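You operate a simulated robot arm through the tools that you are given. There is no shell and no other tool. Be economical: measure what you need, move in short steps, check, and stop when the job is done.

You are at the controls of a simulated robot arm. One attempt, no reset.

TASK
Push the half-on handlebar grip home and tighten its screw and end plug.
Fine: slacken the clamp screw first. Where these are worked on the way, their far stop is far enough and under half their travel is too little: clamp screw.

It is judged by the outcome, as a careful person would: the job done as asked, and still so three seconds after it is handed in. It fails if anything else is knocked over, pushed out of place, dropped, spilled or broken.

THE ROBOT
A 7-joint arm with a three-finger gripper on a trunk, on a base that drives. Base frame: it is fixed to the floor where the robot stands at the start and does not move with it; the origin is under the middle of the robot, x ahead of it, y to its left, z up. Readings come in mm, degrees, newtons and seconds.
With the tool pointing down near the work surface it reaches from about 100 to 860 mm from the robot's upright axis, wherever it stands. Its first joint turns from -166.0 to 166.0 degrees. Places, roughly: beam switch [700, 100, 1000]; black key [800, 100, 1000]; clamp screw [800, 300, 1100]; end plug [700, 300, 1100]; headlamp switch [600, 100, 1000]; indicator knob [900, 200, 1100]; right grip [700, 300, 1100]. Payload 2.69 kg.
The tool frame sits at the grasp point between the pads (the TCP): z along the fingers, y along the line on which they close. The tips reach 29 mm beyond it. The gripper opens to 120 mm. The gripper's body begins 78 mm behind the TCP.
Orientation is told as [roll, pitch, yaw] about the base's x, y, z axes, in that order, counted from this pose: with the fingers straight down and closing along the base's y, the tool's x points along the base's -x, its y along +y and its z along -z.

THE INTERFACE
- The arm moves only by the tool send_rows. Its argument "plan" is one flat list of numbers, 7 for each row, row after row: the shift along the tool's x, y, z in mm, then the turn, a rotation vector about the tool's x, y, z in degrees, then the gripper command, from -1 (fully open) to 1 (shut), values between in proportion. In form: [x, y, z, rx, ry, rz, claw, x, y, z, rx, ry, rz, claw, ...]. A call has 1 to 8 rows; each row shifts and turns the commanded pose from where the row before left it, along the tool's axes as they then stand. Rows are played at 5 a second. More than 50 mm and 8.6 degrees between two rows, or a gripper value outside its range, and nothing of the call is played. Where a pose cannot be reached the arm comes as near as it can. A force on the tool above 60 N (or 10 N above the force at the start of the call, whichever is more), or a blocked arm, ends the call early, and 0.2 s more pass. Each finger halts on what it meets, pressing with about 37 N; the grip force reading is that of the motor and also rises with nothing between the fingers. The clock runs only during rows and for 0.2 s after the last one: add rows that do not move to give the fingers time. The reply holds the time, the measured pose of the TCP, the force on the tool along the base axes, the opening and the grip force, in the units named above and with some noise, with the torque about the TCP (base axes, N m) and any sound that the robot's microphone picked up.
- Cameras (640 x 400 px; columns grow to the right, rows downward): "scene" is now at [243.1, 27.2, 1338.8]; the picture's right is [0.30, -0.95, 0.00], its down [-0.43, -0.13, -0.89] and it looks along [0.85, 0.27, -0.45] (base axes); focal length 273 px, centre (320, 200). "wrist" rides on the gripper at [63, 0, -104] in the tool frame; the picture's right is [0.00, 1.00, 0.00], its down [-0.83, 0.00, -0.56] and it looks along [-0.56, 0.00, 0.83] (tool axes); focal length 275 px, centre (320, 200). There is no depth. A picture from a camera that has moved, and an enlarged one, comes with that camera's place and axes in the base frame and with its lens.
- camera(camera): a new picture of that camera. No time passes.
- slide_trunk(by): slides the trunk up (or, below 0, down) by that many mm; the arm and the scene camera ride with it, the base frame stays. It gives what a move gives, with no picture.
- steer(legs): drives the robot by 1 to 6 legs, each [ahead, left, turn to the left] in mm, mm and degrees, along the robot's own axes; the way and the turn of a leg run together, so that a leg with both is an arc; at most 1500 mm and 180 degrees a leg. The arm and the cameras ride along, it lands a little off, and it stops where it bumps. It gives what a move gives.
- turn_head(pan, tilt): turns the head with the scene camera to pan (to the left, within 86 degrees either way) and tilt (down, from -29 to 69), counted from straight ahead of the robot. It gives what a move gives.
- close_up(camera, box): a new picture of the part [left, top, right, bottom] of that camera's present view, enlarged. No time passes.
- close_job(): hands the job in; it is judged then, once.

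Work in short steps. Places have to be worked out from the pictures, the camera data and where the tool is seen: move nearer, look again, correct. Check each grasp and each placing, and mend what went wrong. You have 120 turns and 98 pictures in all, those below and enlarged ones among them. Open the gripper and draw the arm clear of the work before you hand the job in, unless the task says otherwise; then end with one line.

The tools are called after "Emit:" as name(argument=value, ...) on one line, values as JSON. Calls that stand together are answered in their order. send_rows: Moves the arm, as the interface text tells. Its arguments: {"type":"object","properties":{"plan":{"type":"array","items":{"type":"number"}}},"required":["plan"]} The other tools are called the same way: slide_trunk (by) slides the trunk up or down; steer (legs) drives the base; turn_head (pan, tilt) turns the head that bears the scene camera; camera (camera) takes a picture; close_up (camera, box) takes an enlarged picture of a part of a camera's view; close_job () hands the job in.

At the start:

```text
clock: 0.0
eef_pos: [525.9, 231.1, 1150.6]
tcp_rot: [0.1, 0.0, 0.0]
contact_force: [0.7, 0.0, -0.5]
moment: [0.02, 0.02, 0.01]
finger_gap: 120.0
grasp_force: 0.0
trunk travel left (down, up): [-575.0, 38.0]
robot x, y, heading: [1.5, 0.9, 0.1]
head pan, tilt: [17.4, 26.7]
```

scene: 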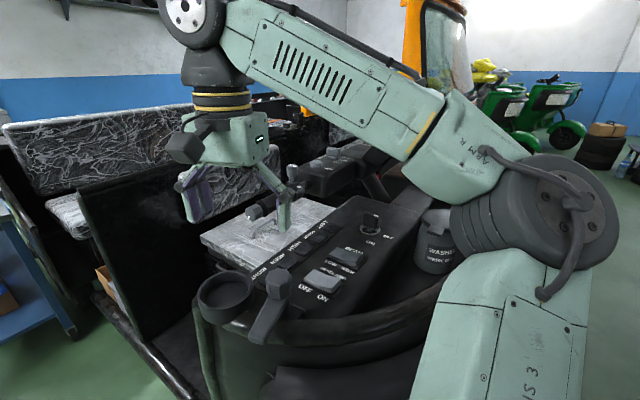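
wrist: 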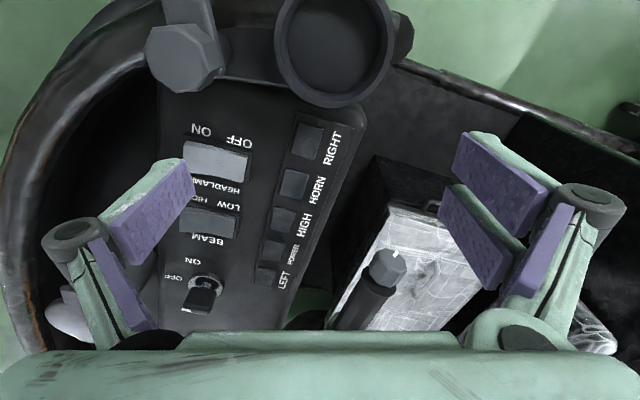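

The arm hides part of the work, so I start with enlarged views of the scene and the wrist pictures.

Emit:
close_up(camera="scene", box=[190, 140, 470, 315])

Emit:
close_up(camera="wrist", box=[240, 180, 560, 380])

```text
2.29 times, centred on (330, 228) of scene
camera zoom: at [243.1, 27.2, 1338.8], right [0.3, -0.95, 0.0], down [-0.43, -0.13, -0.89], along [0.85, 0.27, -0.45], focal length 624 px, centre (297, 137)
```

zoom: 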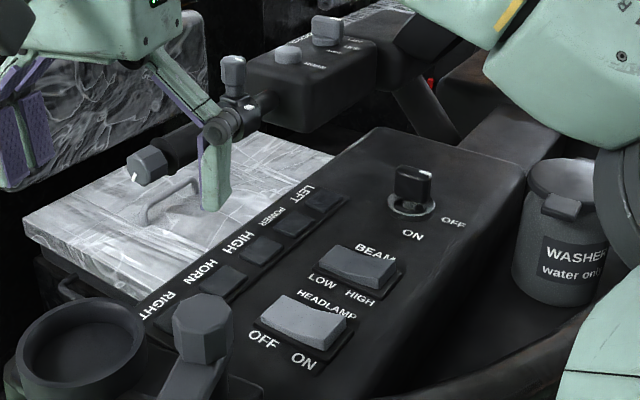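

```text
2.00 times, centred on (400, 280) of wrist
camera zoom: at [461.1, 230.9, 1253.5], right [0.0, 1.0, 0.0], down [0.83, 0.0, 0.56], along [0.56, 0.0, -0.83], focal length 551 px, centre (160, 40)
```

zoom: 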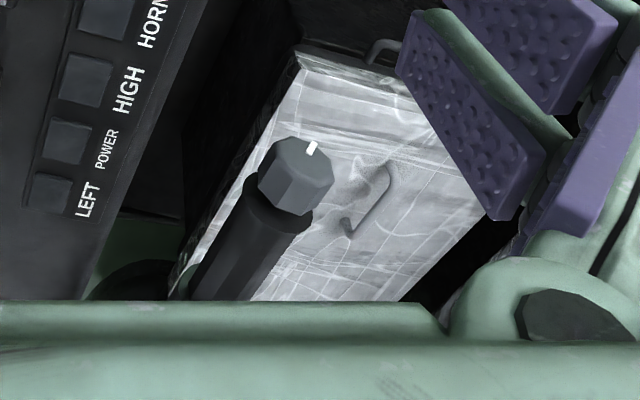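

The grip is a dark bar pointing toward the robot, with a knob (end plug) at its near end. The clamp screw is an upright knob near the clamp. I move the arm up and back to see them better.

Emit:
send_rows(plan=[40, 0, -40, 0, 0, 0, -1, 40, 0, -40, 0, 0, 0, -1, 40, 0, -30, 0, 0, 0, -1, 0, 0, 0, 0, 0, 0, -1])

Emit:
camera(camera="wrist")

Emit:
camera(camera="scene")

```text
refused: row 1 steps farther than a row can; nothing moved
```

```text
93 pictures are left
camera wrist: at [461.1, 230.9, 1253.5], right [0.0, 1.0, 0.0], down [0.83, 0.0, 0.56], along [0.56, 0.0, -0.83], focal length 275 px, centre (320, 200)
```

wrist: 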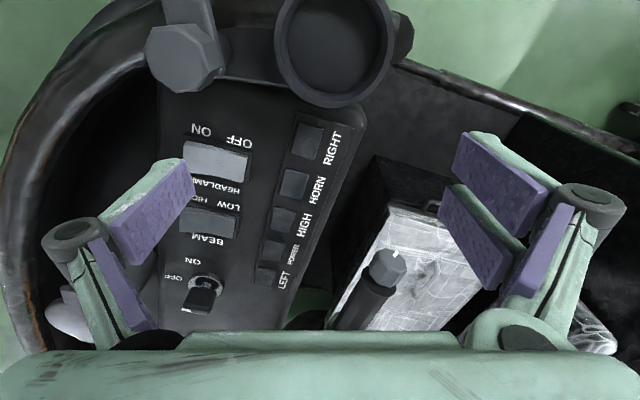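

```text
92 pictures are left
camera scene: at [243.1, 27.2, 1338.8], right [0.3, -0.95, 0.0], down [-0.43, -0.13, -0.89], along [0.85, 0.27, -0.45], focal length 273 px, centre (320, 200)
```

scene: 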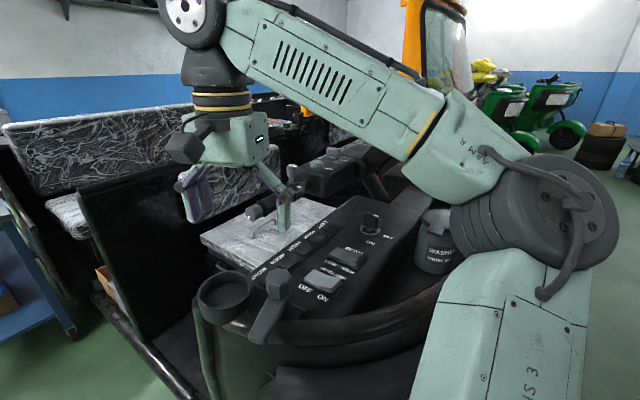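

I work the plug out at about (663, 298, 1067). I raise the tool to look down on the whole grip, using rows no longer than 50 mm.

Emit:
send_rows(plan=[-18, 8, -40, 0, 0, 0, -1, -18, 8, -40, 0, 0, 0, -1, -18, 8, -40, 0, 0, 0, -1, -18, 8, -20, 0, 0, 0, -1, 0, 0, 0, 0, 0, 0, -1])

Emit:
camera(camera="wrist")

Emit:
camera(camera="scene")

```text
clock: 1.2
eef_pos: [567.2, 247.2, 1149.0]
tcp_rot: [0.2, -0.1, -0.1]
contact_force: [-0.7, -0.2, -0.3]
moment: [-0.02, -0.03, 0.03]
finger_gap: 119.9
grasp_force: 0.0
out of reach, approached as far as the arm can: row 1, 2, 3, 4
trunk travel left (down, up): [-575.0, 38.0]
robot x, y, heading: [0.3, 3.5, 0.3]
head pan, tilt: [17.4, 26.7]
```

```text
91 pictures are left
camera wrist: at [503.0, 246.1, 1253.2], right [0.0, 1.0, 0.0], down [0.83, 0.0, 0.56], along [0.56, 0.01, -0.83], focal length 275 px, centre (320, 200)
```

wrist: 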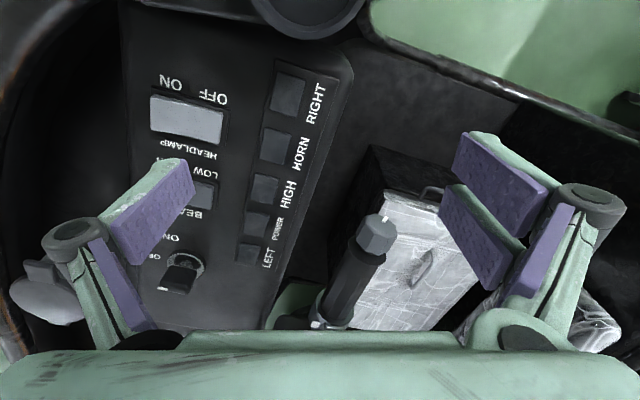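

```text
90 pictures are left
camera scene: at [243.0, 27.1, 1338.9], right [0.3, -0.95, 0.0], down [-0.43, -0.13, -0.89], along [0.85, 0.27, -0.45], focal length 273 px, centre (320, 200)
```

scene: 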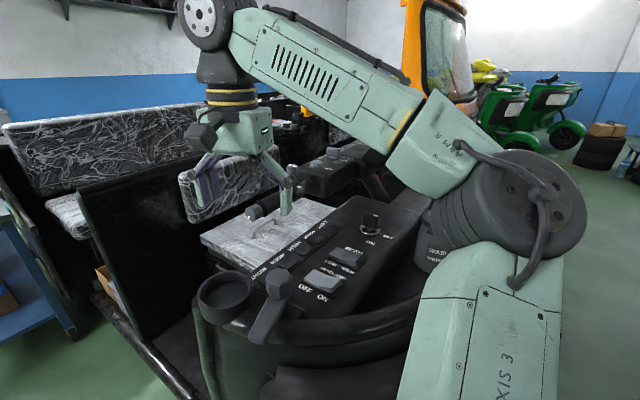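

The arm can't go higher like this. I move it left and back so the scene camera sees the clamp freely, and raise the trunk.

Emit:
slide_trunk(by=37)

Emit:
send_rows(plan=[20, 45, 0, 0, 0, 0, -1, 20, 45, 0, 0, 0, 0, -1, 20, 45, 0, 0, 0, 0, -1, 20, 45, 0, 0, 0, 0, -1, 0, 0, 0, 0, 0, 0, -1])

Emit:
camera(camera="scene")

```text
clock: 2.0
eef_pos: [566.8, 247.0, 1186.9]
tcp_rot: [0.2, 0.0, 0.0]
contact_force: [0.1, -0.6, 0.5]
moment: [0.02, -0.01, 0.03]
finger_gap: 119.8
grasp_force: 0.1
trunk travel left (down, up): [-612.0, 1.0]
robot x, y, heading: [3.7, -2.9, 0.0]
head pan, tilt: [17.4, 26.7]
```

```text
clock: 3.2
eef_pos: [486.6, 429.1, 1179.9]
tcp_rot: [0.6, 0.0, -0.1]
contact_force: [0.3, -0.2, 0.1]
moment: [0.0, 0.0, 0.0]
finger_gap: 119.7
grasp_force: 0.1
out of reach, approached as far as the arm can: row 4
trunk travel left (down, up): [-612.0, 1.0]
robot x, y, heading: [-1.1, 1.5, 0.0]
head pan, tilt: [17.4, 26.7]
```

```text
89 pictures are left
camera scene: at [243.2, 26.8, 1375.8], right [0.3, -0.95, 0.0], down [-0.43, -0.13, -0.89], along [0.85, 0.27, -0.45], focal length 273 px, centre (320, 200)
```

scene: 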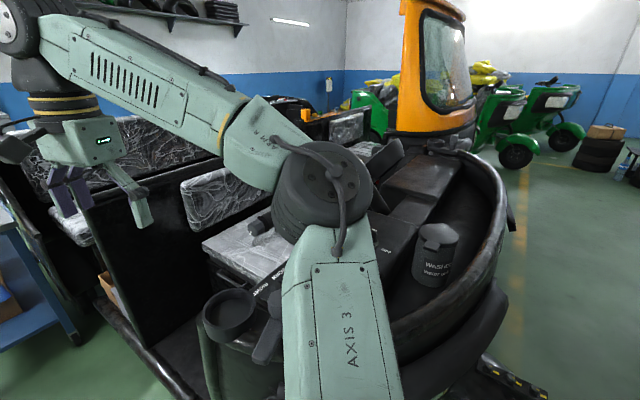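

The elbow now blocks the head camera. The wrist camera sees the grip well from above, so I go over the work at full height (the knob tops sit near z 1120).

Emit:
send_rows(plan=[-20, -45, 0, 0, 0, 0, -1, -20, -45, 0, 0, 0, 0, -1, -20, -45, 0, 0, 0, 0, -1, -35, -20, 0, 0, 0, 0, -1, -45, 0, 0, 0, 0, 0, -1, -45, 0, 0, 0, 0, 0, -1, 0, 0, 0, 0, 0, 0, -1])

Emit:
camera(camera="wrist")

Emit:
camera(camera="scene")

```text
clock: 4.8
eef_pos: [671.7, 273.2, 1177.5]
tcp_rot: [0.5, -0.2, -0.1]
contact_force: [0.0, 0.5, 0.3]
moment: [0.04, -0.01, 0.04]
finger_gap: 120.0
grasp_force: 0.0
out of reach, approached as far as the arm can: row 6
trunk travel left (down, up): [-612.0, 1.0]
robot x, y, heading: [-0.6, 4.1, -0.2]
head pan, tilt: [17.4, 26.7]
```

```text
88 pictures are left
camera wrist: at [606.9, 270.3, 1281.4], right [-0.01, 1.0, 0.01], down [0.83, 0.0, 0.56], along [0.56, 0.01, -0.83], focal length 275 px, centre (320, 200)
```

wrist: 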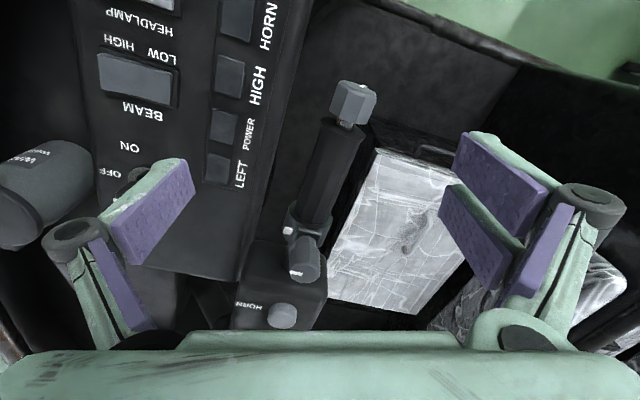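

```text
87 pictures are left
camera scene: at [242.8, 27.1, 1375.9], right [0.3, -0.95, 0.0], down [-0.43, -0.13, -0.89], along [0.85, 0.27, -0.45], focal length 273 px, centre (320, 200)
```

scene: 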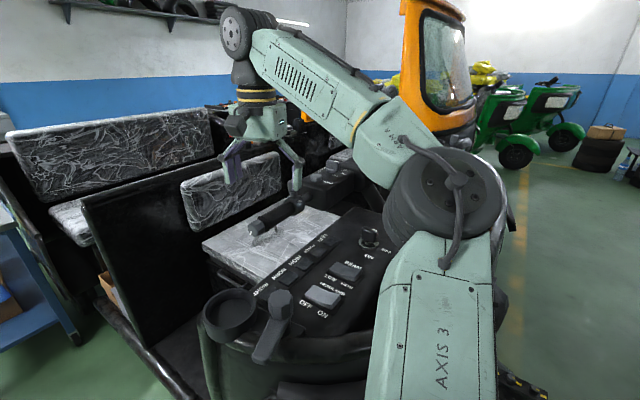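

Good view. I enlarge both pictures around the grip and clamp.

Emit:
close_up(camera="wrist", box=[200, 60, 440, 350])

Emit:
close_up(camera="scene", box=[230, 130, 390, 250])

```text
1.38 times, centred on (320, 205) of wrist
camera zoom: at [606.9, 270.3, 1281.4], right [-0.01, 1.0, 0.01], down [0.83, 0.0, 0.56], along [0.56, 0.01, -0.83], focal length 380 px, centre (320, 193)
```

zoom: 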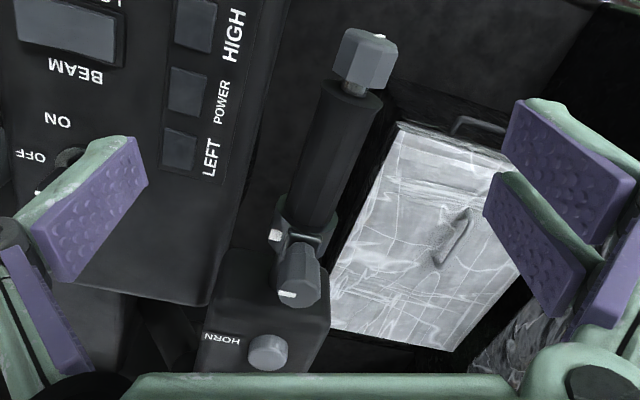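

```text
3.33 times, centred on (310, 190) of scene
camera zoom: at [242.8, 27.1, 1375.9], right [0.3, -0.95, 0.0], down [-0.43, -0.13, -0.89], along [0.85, 0.27, -0.45], focal length 910 px, centre (353, 233)
```

zoom: 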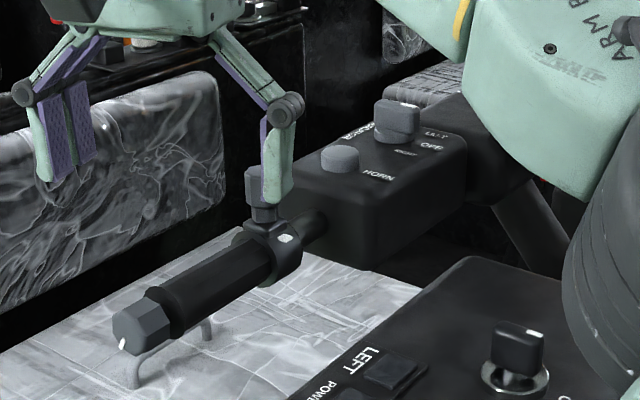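

I estimate the screw-knob top at about (768, 263, 1135), the plug face at about (657, 299, 1071), and the grip axis at about -17° yaw and level. I move above the screw knob with the gripper partly closed, to check reach and refine.

Emit:
send_rows(plan=[-35, 0, 0, 0, 0, 0, -0.2, -30, -5, 0, 0, 0, 0, -0.2, -30, -5, 0, 0, 0, 0, -0.2, 0, 0, 0, 0, 0, 0, -0.2])

Emit:
camera(camera="wrist")

Emit:
close_up(camera="scene", box=[230, 130, 390, 250])

```text
clock: 5.8
eef_pos: [766.2, 266.1, 1168.8]
tcp_rot: [0.4, -0.4, 0.0]
contact_force: [0.4, -0.1, -0.2]
moment: [-0.01, 0.04, 0.02]
finger_gap: 72.0
grasp_force: 0.0
out of reach, approached as far as the arm can: row 1, 3
trunk travel left (down, up): [-612.0, 1.0]
robot x, y, heading: [-2.3, 2.1, 0.2]
head pan, tilt: [17.4, 26.7]
```

```text
84 pictures are left
camera wrist: at [701.5, 263.6, 1271.5], right [0.0, 1.0, 0.01], down [0.83, 0.0, 0.56], along [0.56, 0.01, -0.83], focal length 275 px, centre (320, 200)
```

wrist: 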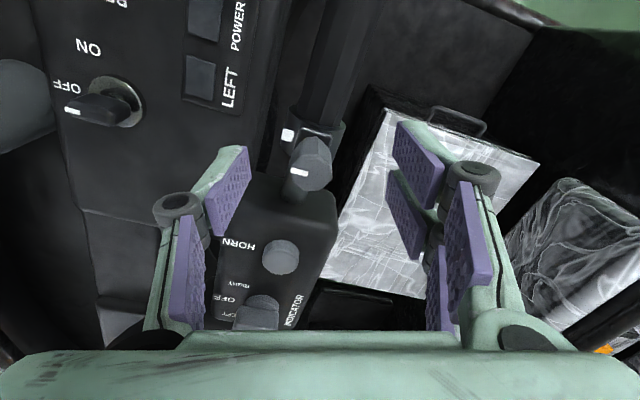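

```text
3.33 times, centred on (310, 190) of scene
camera zoom: at [242.9, 27.1, 1375.9], right [0.3, -0.95, 0.0], down [-0.43, -0.13, -0.89], along [0.85, 0.27, -0.45], focal length 910 px, centre (353, 233)
```

zoom: 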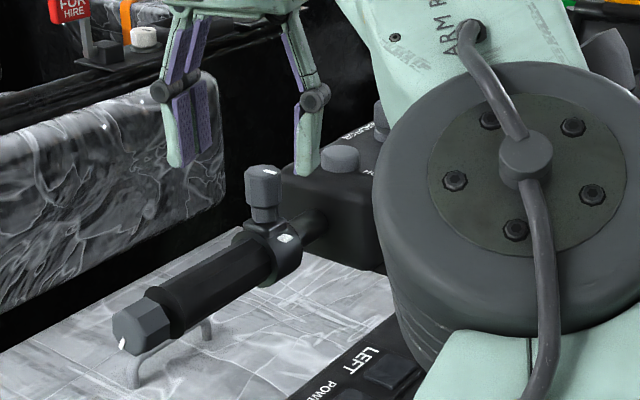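

The scene view is now clear of the fingers. I enlarge the knob in both cameras for a better fix on its place and tilt.

Emit:
close_up(camera="wrist", box=[250, 80, 400, 230])

Emit:
close_up(camera="scene", box=[270, 165, 340, 215])

```text
2.67 times, centred on (325, 155) of wrist
camera zoom: at [701.5, 263.6, 1271.5], right [0.0, 1.0, 0.01], down [0.83, 0.0, 0.56], along [0.56, 0.01, -0.83], focal length 734 px, centre (307, 320)
```

zoom: 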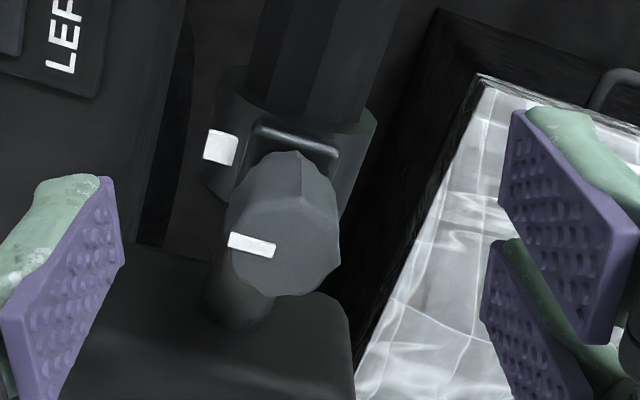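

```text
8.00 times, centred on (305, 190) of scene
camera zoom: at [242.9, 27.1, 1375.9], right [0.3, -0.95, 0.0], down [-0.43, -0.13, -0.89], along [0.85, 0.27, -0.45], focal length 2184 px, centre (440, 280)
```

zoom: 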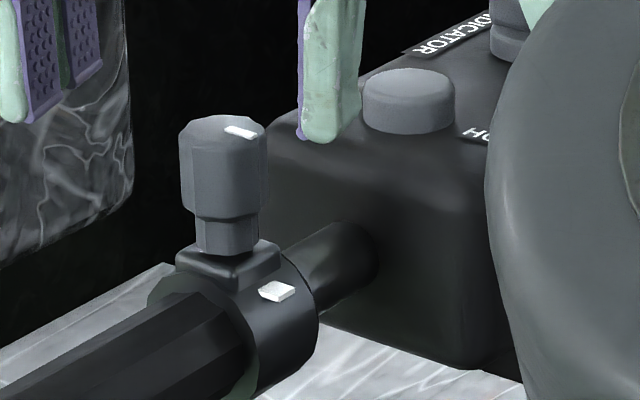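

The knob is vertical with its top at about (776, 261, 1132), about 24 mm wide, with its neck base near z 1088. I descend around it to TCP z of about 1124.

Emit:
send_rows(plan=[-10, -5, 10, 0, 0, 0, -0.2, 0, 0, 20, 0, 0, 0, -0.2, 0, 0, 14, 0, 0, 0, -0.2, 0, 0, 0, 0, 0, 0, -0.2])

Emit:
close_up(camera="wrist", box=[200, 100, 440, 350])

Emit:
close_up(camera="scene", box=[270, 165, 340, 215])

```text
clock: 6.8
eef_pos: [774.8, 259.6, 1126.2]
tcp_rot: [0.2, 0.0, 0.0]
contact_force: [-0.6, -0.7, 0.5]
moment: [-0.01, 0.01, -0.02]
finger_gap: 71.9
grasp_force: 0.1
trunk travel left (down, up): [-612.0, 1.0]
robot x, y, heading: [-0.5, -2.6, -0.0]
head pan, tilt: [17.4, 26.7]
```

```text
1.60 times, centred on (320, 225) of wrist
camera zoom: at [710.6, 258.3, 1229.2], right [0.0, 1.0, 0.0], down [0.83, 0.0, 0.56], along [0.56, 0.01, -0.83], focal length 440 px, centre (320, 160)
```

zoom: 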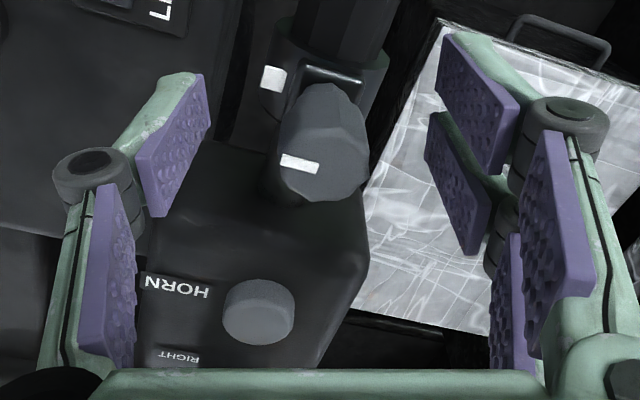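

```text
8.00 times, centred on (305, 190) of scene
camera zoom: at [243.0, 27.2, 1375.9], right [0.3, -0.95, 0.0], down [-0.43, -0.13, -0.89], along [0.85, 0.27, -0.45], focal length 2184 px, centre (440, 280)
```

zoom: 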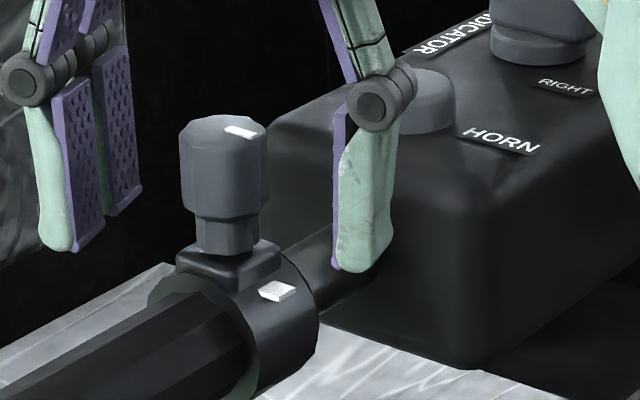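

The TCP is centred on the knob within about 2 mm. I close on it.

Emit:
send_rows(plan=[0, 0, 0, 0, 0, 0, 0.5, 0, 0, 0, 0, 0, 0, 1, 0, 0, 0, 0, 0, 0, 1, 0, 0, 0, 0, 0, 0, 1, 0, 0, 0, 0, 0, 0, 1])

Emit:
close_up(camera="wrist", box=[200, 100, 440, 350])

```text
clock: 8.0
eef_pos: [774.9, 260.9, 1125.5]
tcp_rot: [0.2, 0.0, 0.1]
contact_force: [1.5, 5.3, 1.2]
moment: [0.14, -0.08, -0.02]
finger_gap: 24.3
grasp_force: 33.5
trunk travel left (down, up): [-612.0, 1.0]
robot x, y, heading: [-1.0, -1.5, -0.0]
head pan, tilt: [17.4, 26.7]
```

```text
1.60 times, centred on (320, 225) of wrist
camera zoom: at [710.6, 259.3, 1229.2], right [-0.01, 1.0, 0.0], down [0.83, 0.0, 0.56], along [0.56, 0.01, -0.83], focal length 440 px, centre (320, 160)
```

zoom: 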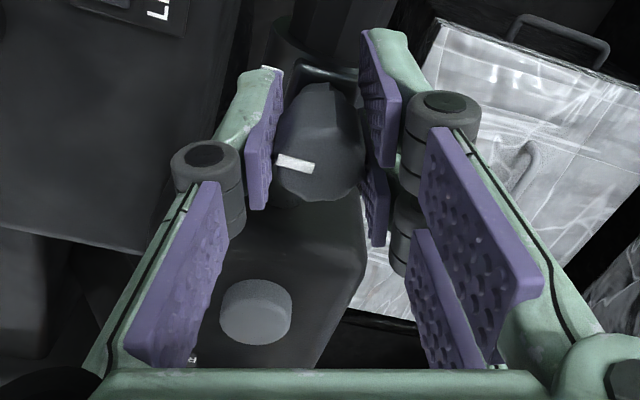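

Gripped at 24 mm. I slacken it by turning counter-clockwise seen from above (negative about tool z).

Emit:
send_rows(plan=[0, 0, 0, 0, 0, -8, 1, 0, 0, 0, 0, 0, -8, 1, 0, 0, 0, 0, 0, -8, 1, 0, 0, 0, 0, 0, -8, 1, 0, 0, 0, 0, 0, 0, 1])

Emit:
close_up(camera="wrist", box=[200, 100, 440, 350])

```text
clock: 9.2
eef_pos: [774.8, 259.0, 1125.5]
tcp_rot: [0.1, -0.2, 32.1]
contact_force: [4.5, 9.8, 5.3]
moment: [0.2, -0.08, 0.02]
finger_gap: 24.0
grasp_force: 44.7
trunk travel left (down, up): [-612.0, 1.0]
robot x, y, heading: [-0.4, 0.8, 0.0]
head pan, tilt: [17.4, 26.7]
```

```text
1.60 times, centred on (320, 225) of wrist
camera zoom: at [720.1, 223.9, 1229.0], right [-0.54, 0.84, 0.0], down [0.7, 0.44, 0.56], along [0.47, 0.3, -0.83], focal length 440 px, centre (320, 160)
```

zoom: 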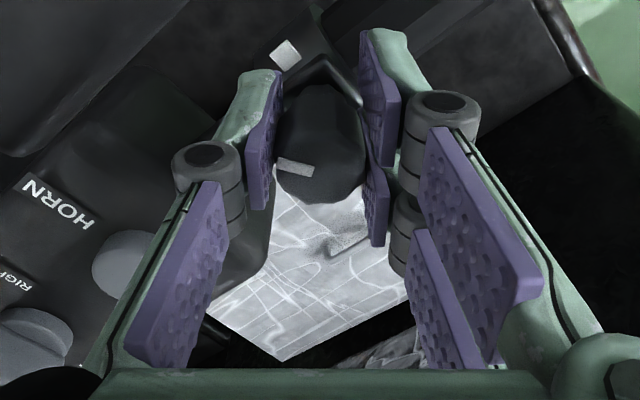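

The knob turned with the gripper and its torque is low. I continue, with a small centring correction.

Emit:
send_rows(plan=[-0.6, 1, 0, 0, 0, -8, 1, 0, 0, 0, 0, 0, -8, 1, 0, 0, 0, 0, 0, -8, 1, 0, 0, 0, 0, 0, -8, 1, 0, 0, 0, 0, 0, -8, 1, 0, 0, 0, 0, 0, -8, 1, 0, 0, 0, 0, 0, 0, 1])

Emit:
close_up(camera="wrist", box=[200, 100, 440, 350])

```text
clock: 10.8
eef_pos: [774.2, 257.1, 1125.7]
tcp_rot: [0.0, -0.2, 80.1]
contact_force: [1.4, 4.9, 5.7]
moment: [0.09, -0.06, -0.03]
finger_gap: 23.9
grasp_force: 44.4
trunk travel left (down, up): [-612.0, 1.0]
robot x, y, heading: [-0.0, 3.7, -0.1]
head pan, tilt: [17.4, 26.7]
```

```text
1.60 times, centred on (320, 225) of wrist
camera zoom: at [762.3, 194.6, 1228.9], right [-0.99, 0.17, 0.0], down [0.14, 0.82, 0.56], along [0.09, 0.55, -0.83], focal length 440 px, centre (320, 160)
```

zoom: 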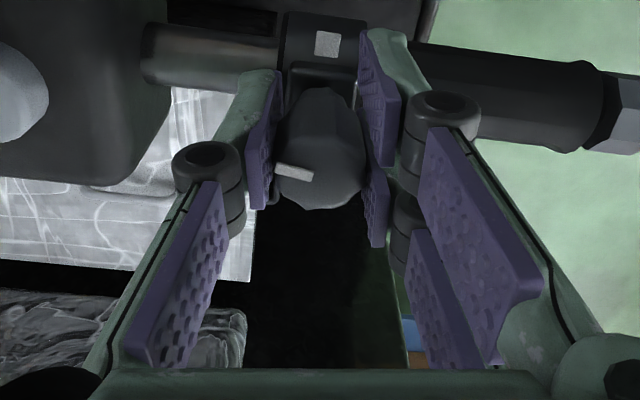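

It follows well, and this view also shows the bare bar between clamp and box, about 45–50 mm. I continue unscrewing toward its stop.

Emit:
send_rows(plan=[0, 0, 0, 0, 0, -8, 1, 0, 0, 0, 0, 0, -8, 1, 0, 0, 0, 0, 0, -8, 1, 0, 0, 0, 0, 0, -8, 1, 0, 0, 0, 0, 0, -8, 1, 0, 0, 0, 0, 0, -8, 1, 0, 0, 0, 0, 0, 0, 1])

Emit:
close_up(camera="wrist", box=[200, 100, 440, 350])

```text
clock: 12.4
eef_pos: [774.0, 258.3, 1125.9]
tcp_rot: [-0.2, -0.1, 128.3]
contact_force: [6.6, 13.8, 9.0]
moment: [0.55, -0.01, -0.38]
finger_gap: 24.7
grasp_force: 45.4
trunk travel left (down, up): [-612.0, 1.0]
robot x, y, heading: [2.6, -0.4, 0.2]
head pan, tilt: [17.4, 26.7]
```

```text
1.60 times, centred on (320, 225) of wrist
camera zoom: at [812.3, 208.2, 1228.9], right [-0.78, -0.62, 0.0], down [-0.52, 0.65, 0.56], along [-0.34, 0.44, -0.83], focal length 440 px, centre (320, 160)
```

zoom: 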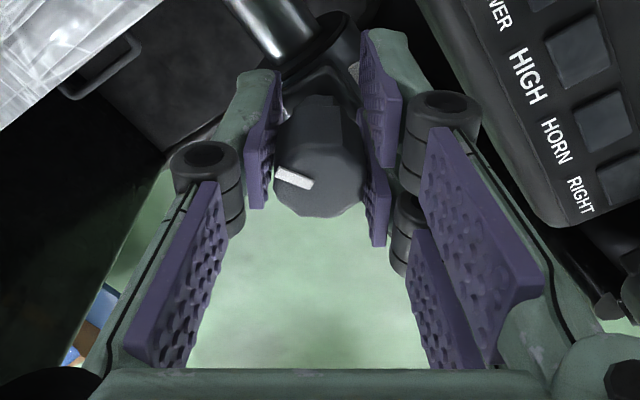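

The torque jumped to -0.38 N m and the marker lags slightly, so the stop is near 120°. I try two more rows to confirm.

Emit:
send_rows(plan=[0, 0, 0, 0, 0, -7, 1, 0, 0, 0, 0, 0, -7, 1, 0, 0, 0, 0, 0, 0, 1])

Emit:
close_up(camera="wrist", box=[200, 100, 440, 350])

```text
clock: 13.2
eef_pos: [774.4, 259.8, 1125.4]
tcp_rot: [-0.2, -0.1, 142.1]
contact_force: [7.3, 11.6, 11.9]
moment: [0.35, -0.03, -0.09]
finger_gap: 24.4
grasp_force: 45.2
trunk travel left (down, up): [-612.0, 1.0]
robot x, y, heading: [3.3, 2.0, 0.2]
head pan, tilt: [17.4, 26.7]
```

```text
1.60 times, centred on (320, 225) of wrist
camera zoom: at [823.2, 219.5, 1228.8], right [-0.61, -0.79, 0.0], down [-0.66, 0.51, 0.56], along [-0.44, 0.34, -0.83], focal length 440 px, centre (320, 160)
```

zoom: 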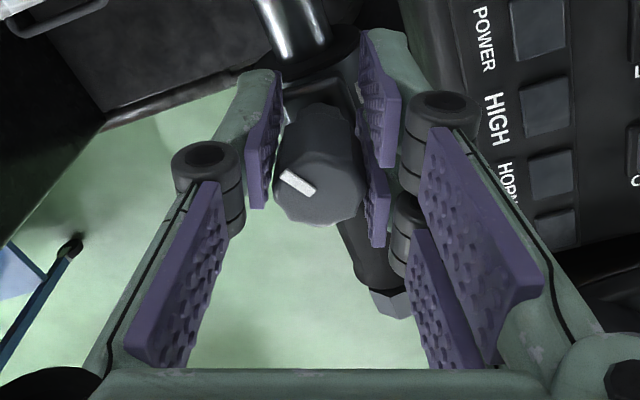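

The marker slipped about 20° against the gripper, so the screw is at its far stop (about 120°, slack). I open, rise, and turn to square up with the grip axis.

Emit:
send_rows(plan=[0, 0, 0, 0, 0, 0, 0, 0, 0, 0, 0, 0, 0, 0, 0, 0, -20, 0, 0, 0, 0, 0, 0, -22, 0, 0, -7, 0, 0, 0, 0, 0, 0, -7, 0, 0, 0, 0, 0, 0, -7, 0, 0, 0, 0, 0, 0, 0, 0])

Emit:
camera(camera="wrist")

Emit:
close_up(camera="scene", box=[230, 150, 350, 240])

```text
clock: 14.8
eef_pos: [774.4, 258.6, 1167.7]
tcp_rot: [-0.7, 0.2, 163.2]
contact_force: [-0.6, 0.1, 0.1]
moment: [-0.03, 0.02, 0.02]
finger_gap: 60.3
grasp_force: 0.0
trunk travel left (down, up): [-612.0, 1.0]
robot x, y, heading: [-2.2, 0.9, -0.0]
head pan, tilt: [17.4, 26.7]
```

```text
73 pictures are left
camera wrist: at [833.8, 238.4, 1271.0], right [-0.29, -0.96, -0.01], down [-0.8, 0.23, 0.55], along [-0.53, 0.17, -0.83], focal length 275 px, centre (320, 200)
```

wrist: 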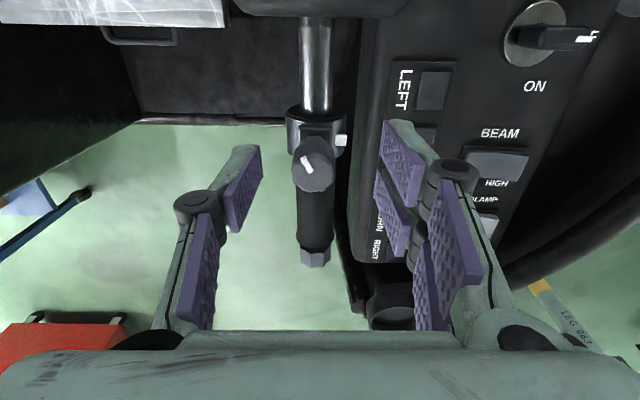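

```text
4.44 times, centred on (290, 195) of scene
camera zoom: at [243.1, 27.2, 1375.8], right [0.3, -0.95, 0.0], down [-0.43, -0.13, -0.89], along [0.85, 0.27, -0.45], focal length 1214 px, centre (453, 222)
```

zoom: 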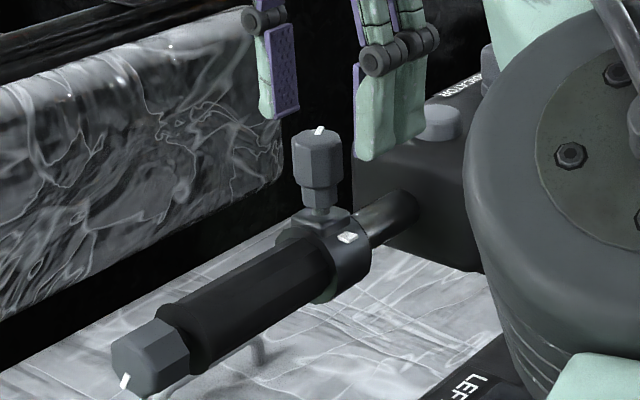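

The screw head rose and the marker shows it loose. The grip axis lines up with this yaw and sits about 5 mm to the tool's -y. I move over the middle of the grip and begin to descend.

Emit:
send_rows(plan=[-30, -2.5, 0, 0, 0, 0, 0, -30, -2.5, 0, 0, 0, 0, 0, 0, 0, 25, 0, 0, 0, 0, 0, 0, 25, 0, 0, 0, 0, 0, 0, 0, 0, 0, 0, 0])

Emit:
camera(camera="wrist")

Emit:
close_up(camera="scene", box=[230, 150, 350, 240])

```text
clock: 16.0
eef_pos: [719.4, 280.4, 1117.1]
tcp_rot: [-0.2, 0.0, 162.9]
contact_force: [0.2, -0.4, 0.3]
moment: [-0.03, 0.01, 0.04]
finger_gap: 59.8
grasp_force: 0.0
trunk travel left (down, up): [-612.0, 1.0]
robot x, y, heading: [2.0, 0.9, 0.1]
head pan, tilt: [17.4, 26.7]
```

```text
71 pictures are left
camera wrist: at [778.5, 260.5, 1221.2], right [-0.29, -0.96, 0.0], down [-0.8, 0.24, 0.56], along [-0.53, 0.16, -0.83], focal length 275 px, centre (320, 200)
```

wrist: 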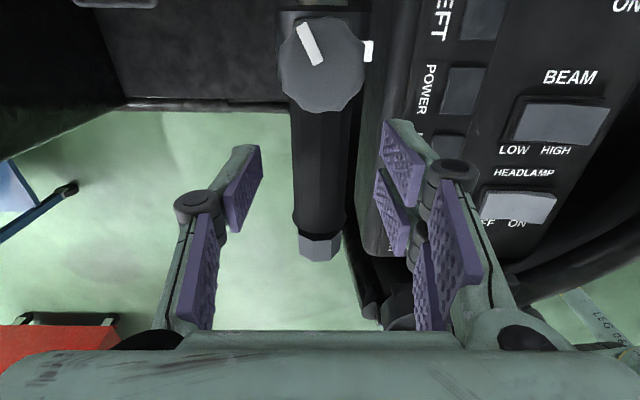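

```text
4.44 times, centred on (290, 195) of scene
camera zoom: at [242.9, 27.2, 1375.9], right [0.3, -0.95, 0.0], down [-0.43, -0.13, -0.89], along [0.85, 0.27, -0.45], focal length 1214 px, centre (453, 222)
```

zoom: 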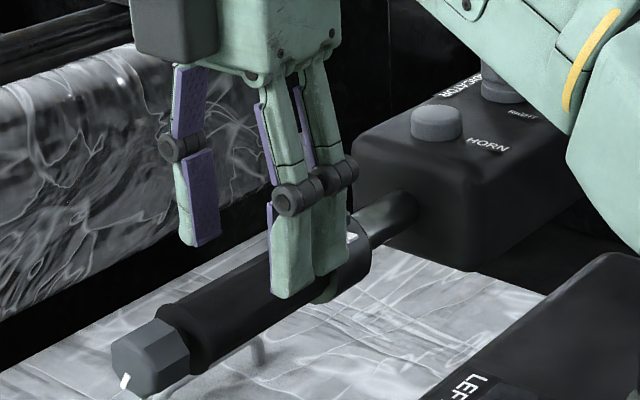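

The grip is centred between the fingers. I lower to the grip's axis height (TCP z about 1070), watching the forces.

Emit:
send_rows(plan=[0, 0, 15, 0, 0, 0, 0, 0, 0, 15, 0, 0, 0, 0, 0, 0, 15, 0, 0, 0, 0, 0, 0, 0, 0, 0, 0, 0])

Emit:
camera(camera="wrist")

Emit:
close_up(camera="scene", box=[230, 150, 350, 240])

```text
clock: 17.0
eef_pos: [718.6, 278.3, 1074.5]
tcp_rot: [-0.2, 0.0, 162.9]
contact_force: [-0.5, 0.1, -0.5]
moment: [0.01, 0.02, 0.05]
finger_gap: 59.7
grasp_force: 0.1
trunk travel left (down, up): [-612.0, 1.0]
robot x, y, heading: [-1.4, -1.5, 0.1]
head pan, tilt: [17.4, 26.7]
```

```text
69 pictures are left
camera wrist: at [777.7, 259.6, 1177.2], right [-0.29, -0.96, 0.0], down [-0.8, 0.24, 0.56], along [-0.53, 0.16, -0.83], focal length 275 px, centre (320, 200)
```

wrist: 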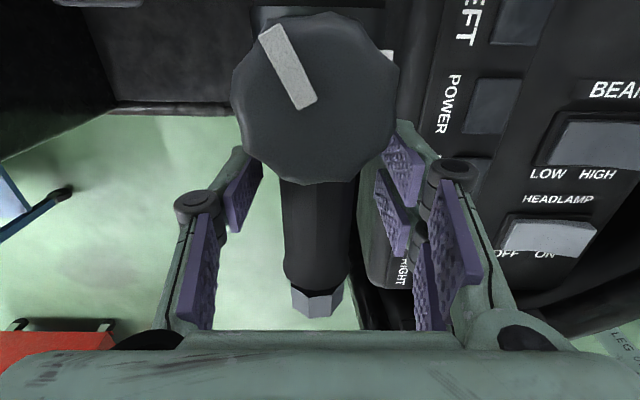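

```text
4.44 times, centred on (290, 195) of scene
camera zoom: at [243.0, 27.2, 1375.9], right [0.3, -0.95, 0.0], down [-0.43, -0.13, -0.89], along [0.85, 0.27, -0.45], focal length 1214 px, centre (453, 222)
```

zoom: 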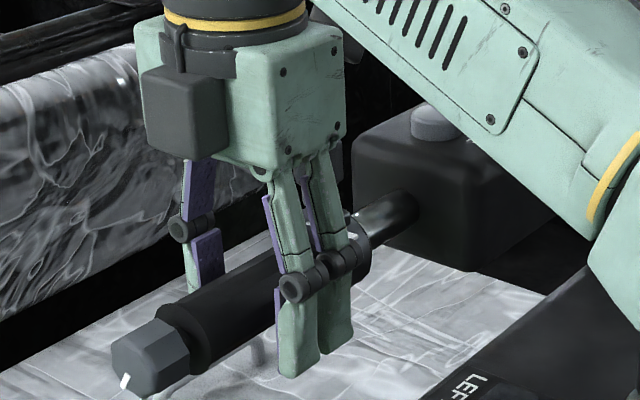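

The fingers straddle the grip with no contact. I close on it.

Emit:
send_rows(plan=[0, 0, 2, 0, 0, 0, 0.4, 0, 0, 0, 0, 0, 0, 1, 0, 0, 0, 0, 0, 0, 1, 0, 0, 0, 0, 0, 0, 1])

```text
clock: 18.0
eef_pos: [718.1, 278.8, 1071.5]
tcp_rot: [-0.3, 0.0, 163.0]
contact_force: [2.7, 2.3, 1.1]
moment: [0.06, -0.07, -0.54]
finger_gap: 33.5
grasp_force: 37.6
trunk travel left (down, up): [-612.0, 1.0]
robot x, y, heading: [0.3, 2.4, -0.2]
head pan, tilt: [17.4, 26.7]
```

The grip is held at 33.5 mm. I push along the axis in small steps.

Emit:
send_rows(plan=[5, 0, 0, 0, 0, 0, 1, 5, 0, 0, 0, 0, 0, 1, 5, 0, 0, 0, 0, 0, 1, 0, 0, 0, 0, 0, 0, 1])

Emit:
close_up(camera="scene", box=[230, 150, 350, 240])

```text
clock: 19.0
eef_pos: [732.2, 274.8, 1071.5]
tcp_rot: [-0.2, 0.0, 163.0]
contact_force: [-1.7, 3.5, 2.2]
moment: [-0.03, 0.32, -0.49]
finger_gap: 33.4
grasp_force: 44.7
trunk travel left (down, up): [-612.0, 1.0]
robot x, y, heading: [-0.9, 2.5, 0.3]
head pan, tilt: [17.4, 26.7]
```

```text
4.44 times, centred on (290, 195) of scene
camera zoom: at [242.8, 27.5, 1375.9], right [0.3, -0.95, 0.0], down [-0.43, -0.13, -0.89], along [0.85, 0.27, -0.45], focal length 1214 px, centre (453, 222)
```

zoom: 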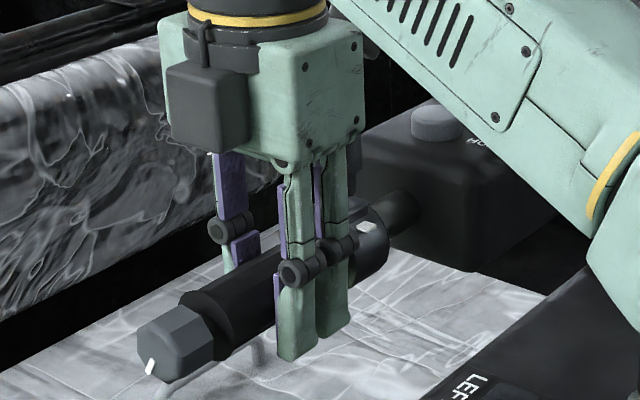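

Grip, clamp and plug all slide together with little force. I continue until it meets its stop.

Emit:
send_rows(plan=[5, 0, 0, 0, 0, 0, 1, 5, 0, 0, 0, 0, 0, 1, 5, 0, 0, 0, 0, 0, 1, 0, 0, 0, 0, 0, 0, 1])

Emit:
close_up(camera="scene", box=[230, 150, 350, 240])

```text
clock: 20.0
eef_pos: [746.0, 271.0, 1072.5]
tcp_rot: [-0.2, 0.1, 163.0]
contact_force: [1.3, 8.2, 10.2]
moment: [-0.05, 0.22, -0.38]
finger_gap: 33.3
grasp_force: 44.9
trunk travel left (down, up): [-612.0, 1.0]
robot x, y, heading: [-0.7, 1.9, 0.1]
head pan, tilt: [17.4, 26.7]
```

```text
4.44 times, centred on (290, 195) of scene
camera zoom: at [242.3, 27.7, 1376.1], right [0.3, -0.95, 0.0], down [-0.43, -0.13, -0.89], along [0.85, 0.27, -0.45], focal length 1214 px, centre (453, 222)
```

zoom: 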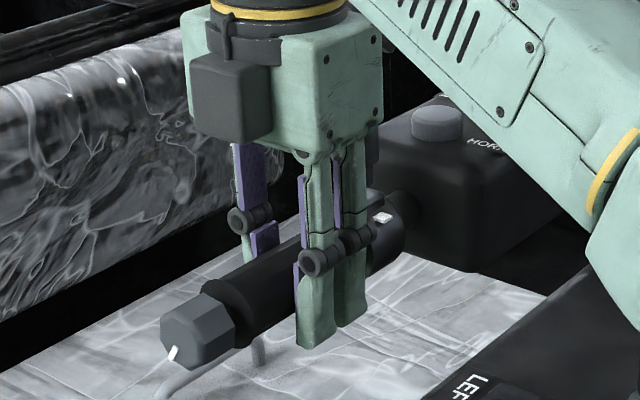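

It still moves freely. Side and vertical forces creep up a little, so I relieve them by about 1 mm while pushing on.

Emit:
send_rows(plan=[5, -1, -0.8, 0, 0, 0, 1, 4, 0, 0, 0, 0, 0, 1, 4, 0, 0, 0, 0, 0, 1, 0, 0, 0, 0, 0, 0, 1])

Emit:
close_up(camera="scene", box=[230, 150, 350, 240])

```text
clock: 21.0
eef_pos: [760.2, 266.7, 1071.1]
tcp_rot: [0.0, 0.0, 162.9]
contact_force: [-4.1, -4.2, 4.5]
moment: [-0.2, 0.27, -0.38]
finger_gap: 33.0
grasp_force: 45.1
trunk travel left (down, up): [-612.0, 1.0]
robot x, y, heading: [-0.9, 4.3, 0.0]
head pan, tilt: [17.4, 26.7]
```

```text
4.44 times, centred on (290, 195) of scene
camera zoom: at [242.4, 26.5, 1376.0], right [0.3, -0.95, 0.0], down [-0.43, -0.13, -0.89], along [0.85, 0.27, -0.45], focal length 1214 px, centre (453, 222)
```

zoom: 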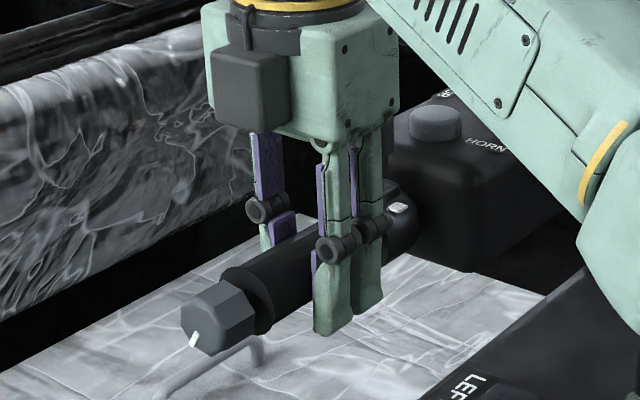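

Moved about 43 mm and the clamp is nearly at the box. I finish in 2–3 mm steps.

Emit:
send_rows(plan=[3, 0, 0, 0, 0, 0, 1, 3, 0, 0, 0, 0, 0, 1, 0, 0, 0, 0, 0, 0, 1])

Emit:
close_up(camera="scene", box=[250, 150, 350, 230])

Emit:
camera(camera="wrist")

```text
clock: 21.8
eef_pos: [766.2, 264.0, 1070.9]
tcp_rot: [-0.3, 0.0, 163.0]
contact_force: [-3.9, -7.3, 0.4]
moment: [-0.23, 0.17, -0.54]
finger_gap: 33.2
grasp_force: 45.1
trunk travel left (down, up): [-612.0, 1.0]
robot x, y, heading: [-0.1, -0.1, 0.0]
head pan, tilt: [17.4, 26.7]
```

```text
5.00 times, centred on (300, 190) of scene
camera zoom: at [242.7, 26.4, 1375.9], right [0.3, -0.95, 0.0], down [-0.43, -0.13, -0.89], along [0.85, 0.27, -0.45], focal length 1365 px, centre (420, 250)
```

zoom: 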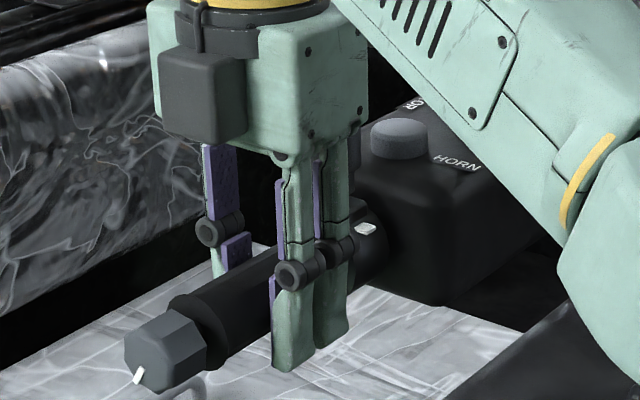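

```text
63 pictures are left
camera wrist: at [825.7, 245.5, 1175.1], right [-0.29, -0.96, 0.0], down [-0.8, 0.24, 0.56], along [-0.53, 0.16, -0.83], focal length 275 px, centre (320, 200)
```

wrist: 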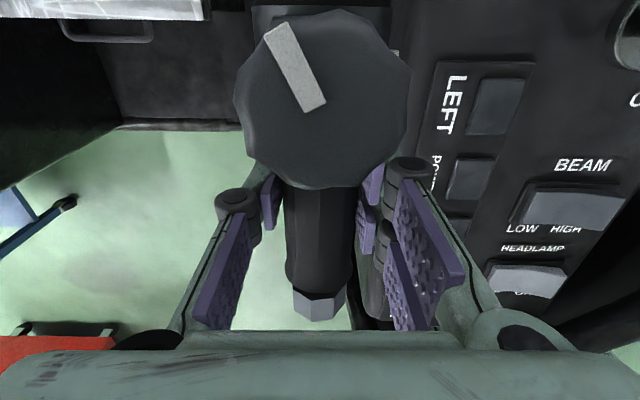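

No end-stop force yet. I continue in 3 mm steps.

Emit:
send_rows(plan=[3, 0.5, 0, 0, 0, 0, 1, 3, 0, 0, 0, 0, 0, 1, 0, 0, 0, 0, 0, 0, 1])

Emit:
close_up(camera="scene", box=[250, 150, 350, 230])

```text
clock: 22.6
eef_pos: [771.2, 263.1, 1072.0]
tcp_rot: [-0.2, 0.0, 162.9]
contact_force: [-8.1, -12.3, 1.2]
moment: [-0.04, 0.14, -0.53]
finger_gap: 33.3
grasp_force: 44.4
trunk travel left (down, up): [-612.0, 1.0]
robot x, y, heading: [-1.2, 2.0, -0.0]
head pan, tilt: [17.4, 26.7]
```

```text
5.00 times, centred on (300, 190) of scene
camera zoom: at [242.3, 25.8, 1376.0], right [0.3, -0.95, 0.0], down [-0.43, -0.13, -0.89], along [0.85, 0.27, -0.45], focal length 1365 px, centre (420, 250)
```

zoom: 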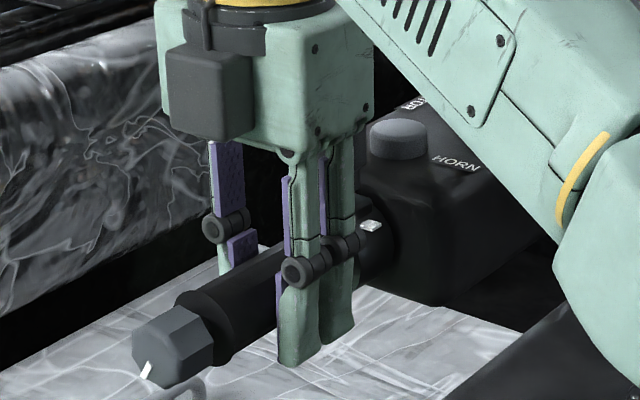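

The side force asks for about 1 mm toward -y. I correct that and keep pushing.

Emit:
send_rows(plan=[2, 1.3, 0, 0, 0, 0, 1, 3, 0, 0, 0, 0, 0, 1, 3, 0, 0, 0, 0, 0, 1, 0, 0, 0, 0, 0, 0, 1])

Emit:
close_up(camera="scene", box=[250, 150, 350, 230])

```text
clock: 23.5
eef_pos: [772.1, 262.6, 1071.6]
tcp_rot: [0.4, -0.8, 163.6]
contact_force: [-15.6, -0.4, 0.7]
moment: [-0.6, 0.02, -1.3]
finger_gap: 33.6
grasp_force: 45.1
trunk travel left (down, up): [-612.0, 1.0]
robot x, y, heading: [-0.3, -6.4, -0.1]
head pan, tilt: [17.4, 26.7]
stopped in row 4: the force on the tool passed its limit at 62 N (the readings are from after the stop); the commanded pose is now the measured one
```

```text
5.00 times, centred on (300, 190) of scene
camera zoom: at [240.7, 27.3, 1376.5], right [0.3, -0.95, 0.0], down [-0.43, -0.13, -0.89], along [0.85, 0.27, -0.45], focal length 1365 px, centre (420, 250)
```

zoom: 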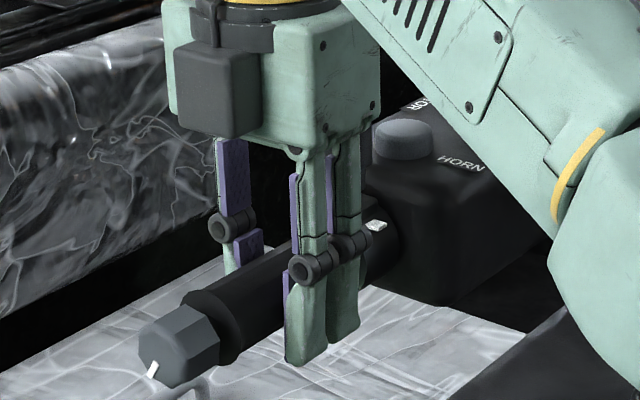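

A firm stop at 62 N after about 56 mm. I check whether it is the grip seated rather than something else touching.

Emit:
camera(camera="scene")

Emit:
close_up(camera="scene", box=[300, 170, 350, 210])

Emit:
camera(camera="wrist")

```text
60 pictures are left
camera scene: at [240.7, 27.3, 1376.5], right [0.3, -0.95, 0.0], down [-0.43, -0.13, -0.89], along [0.85, 0.27, -0.45], focal length 273 px, centre (320, 200)
```

scene: 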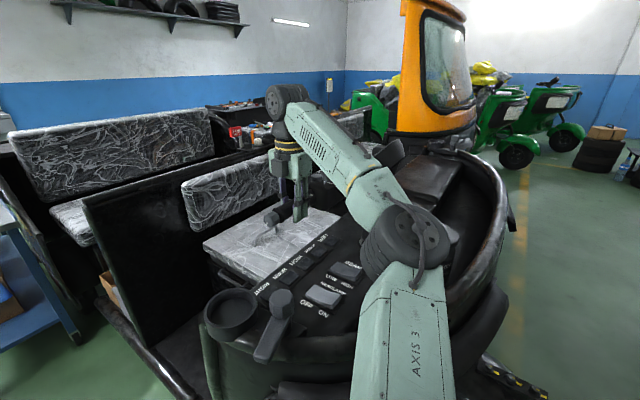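

```text
10.00 times, centred on (325, 190) of scene
camera zoom: at [240.7, 27.3, 1376.5], right [0.3, -0.95, 0.0], down [-0.43, -0.13, -0.89], along [0.85, 0.27, -0.45], focal length 2730 px, centre (270, 300)
```

zoom: 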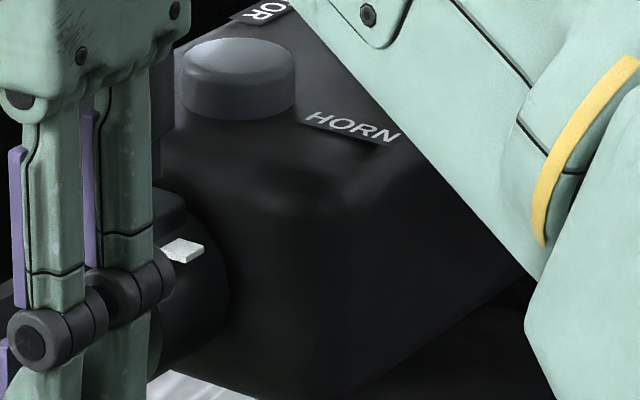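

```text
58 pictures are left
camera wrist: at [832.4, 245.3, 1174.5], right [-0.28, -0.96, 0.01], down [-0.79, 0.23, 0.57], along [-0.55, 0.15, -0.82], focal length 275 px, centre (320, 200)
```

wrist: 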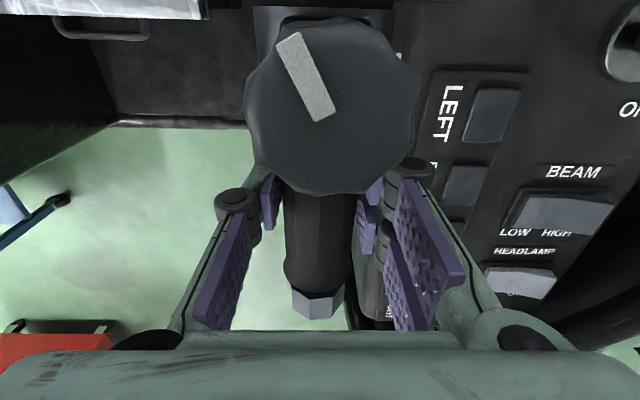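

The clamp now sits against the box. I release, rise straight up, and look.

Emit:
send_rows(plan=[0, 0, 0, 0, 0, 0, 0, 0, 0, 0, 0, 0, 0, 0, 0, 0, 0, 0, 0, 0, 0, 0, 0, -30, 0, 0, 0, 0, 0, 0, -30, 0, 0, 0, 0, 0, 0, -30, 0, 0, 0, 0, 0, 0, 0, 0, 0, 0, 0])

Emit:
close_up(camera="scene", box=[250, 150, 350, 230])

Emit:
camera(camera="wrist")

```text
clock: 25.1
eef_pos: [776.9, 261.2, 1159.2]
tcp_rot: [0.3, -0.7, 163.6]
contact_force: [0.1, 0.1, 1.3]
moment: [-0.03, 0.0, 0.0]
finger_gap: 59.9
grasp_force: 0.0
trunk travel left (down, up): [-612.0, 1.0]
robot x, y, heading: [1.5, 1.4, -0.0]
head pan, tilt: [17.4, 26.7]
```

```text
5.00 times, centred on (300, 190) of scene
camera zoom: at [242.6, 27.3, 1375.8], right [0.3, -0.95, 0.0], down [-0.43, -0.13, -0.89], along [0.85, 0.27, -0.45], focal length 1365 px, centre (420, 250)
```

zoom: 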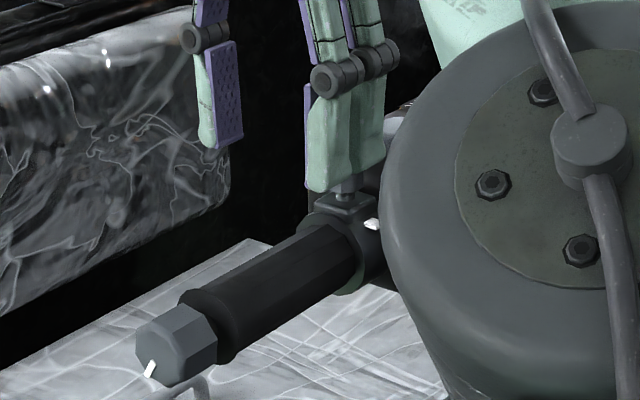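

```text
56 pictures are left
camera wrist: at [837.1, 243.4, 1262.5], right [-0.28, -0.96, 0.0], down [-0.79, 0.23, 0.57], along [-0.54, 0.15, -0.82], focal length 275 px, centre (320, 200)
```

wrist: 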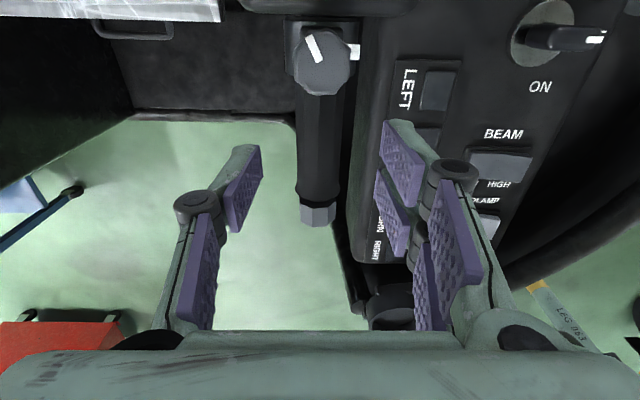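

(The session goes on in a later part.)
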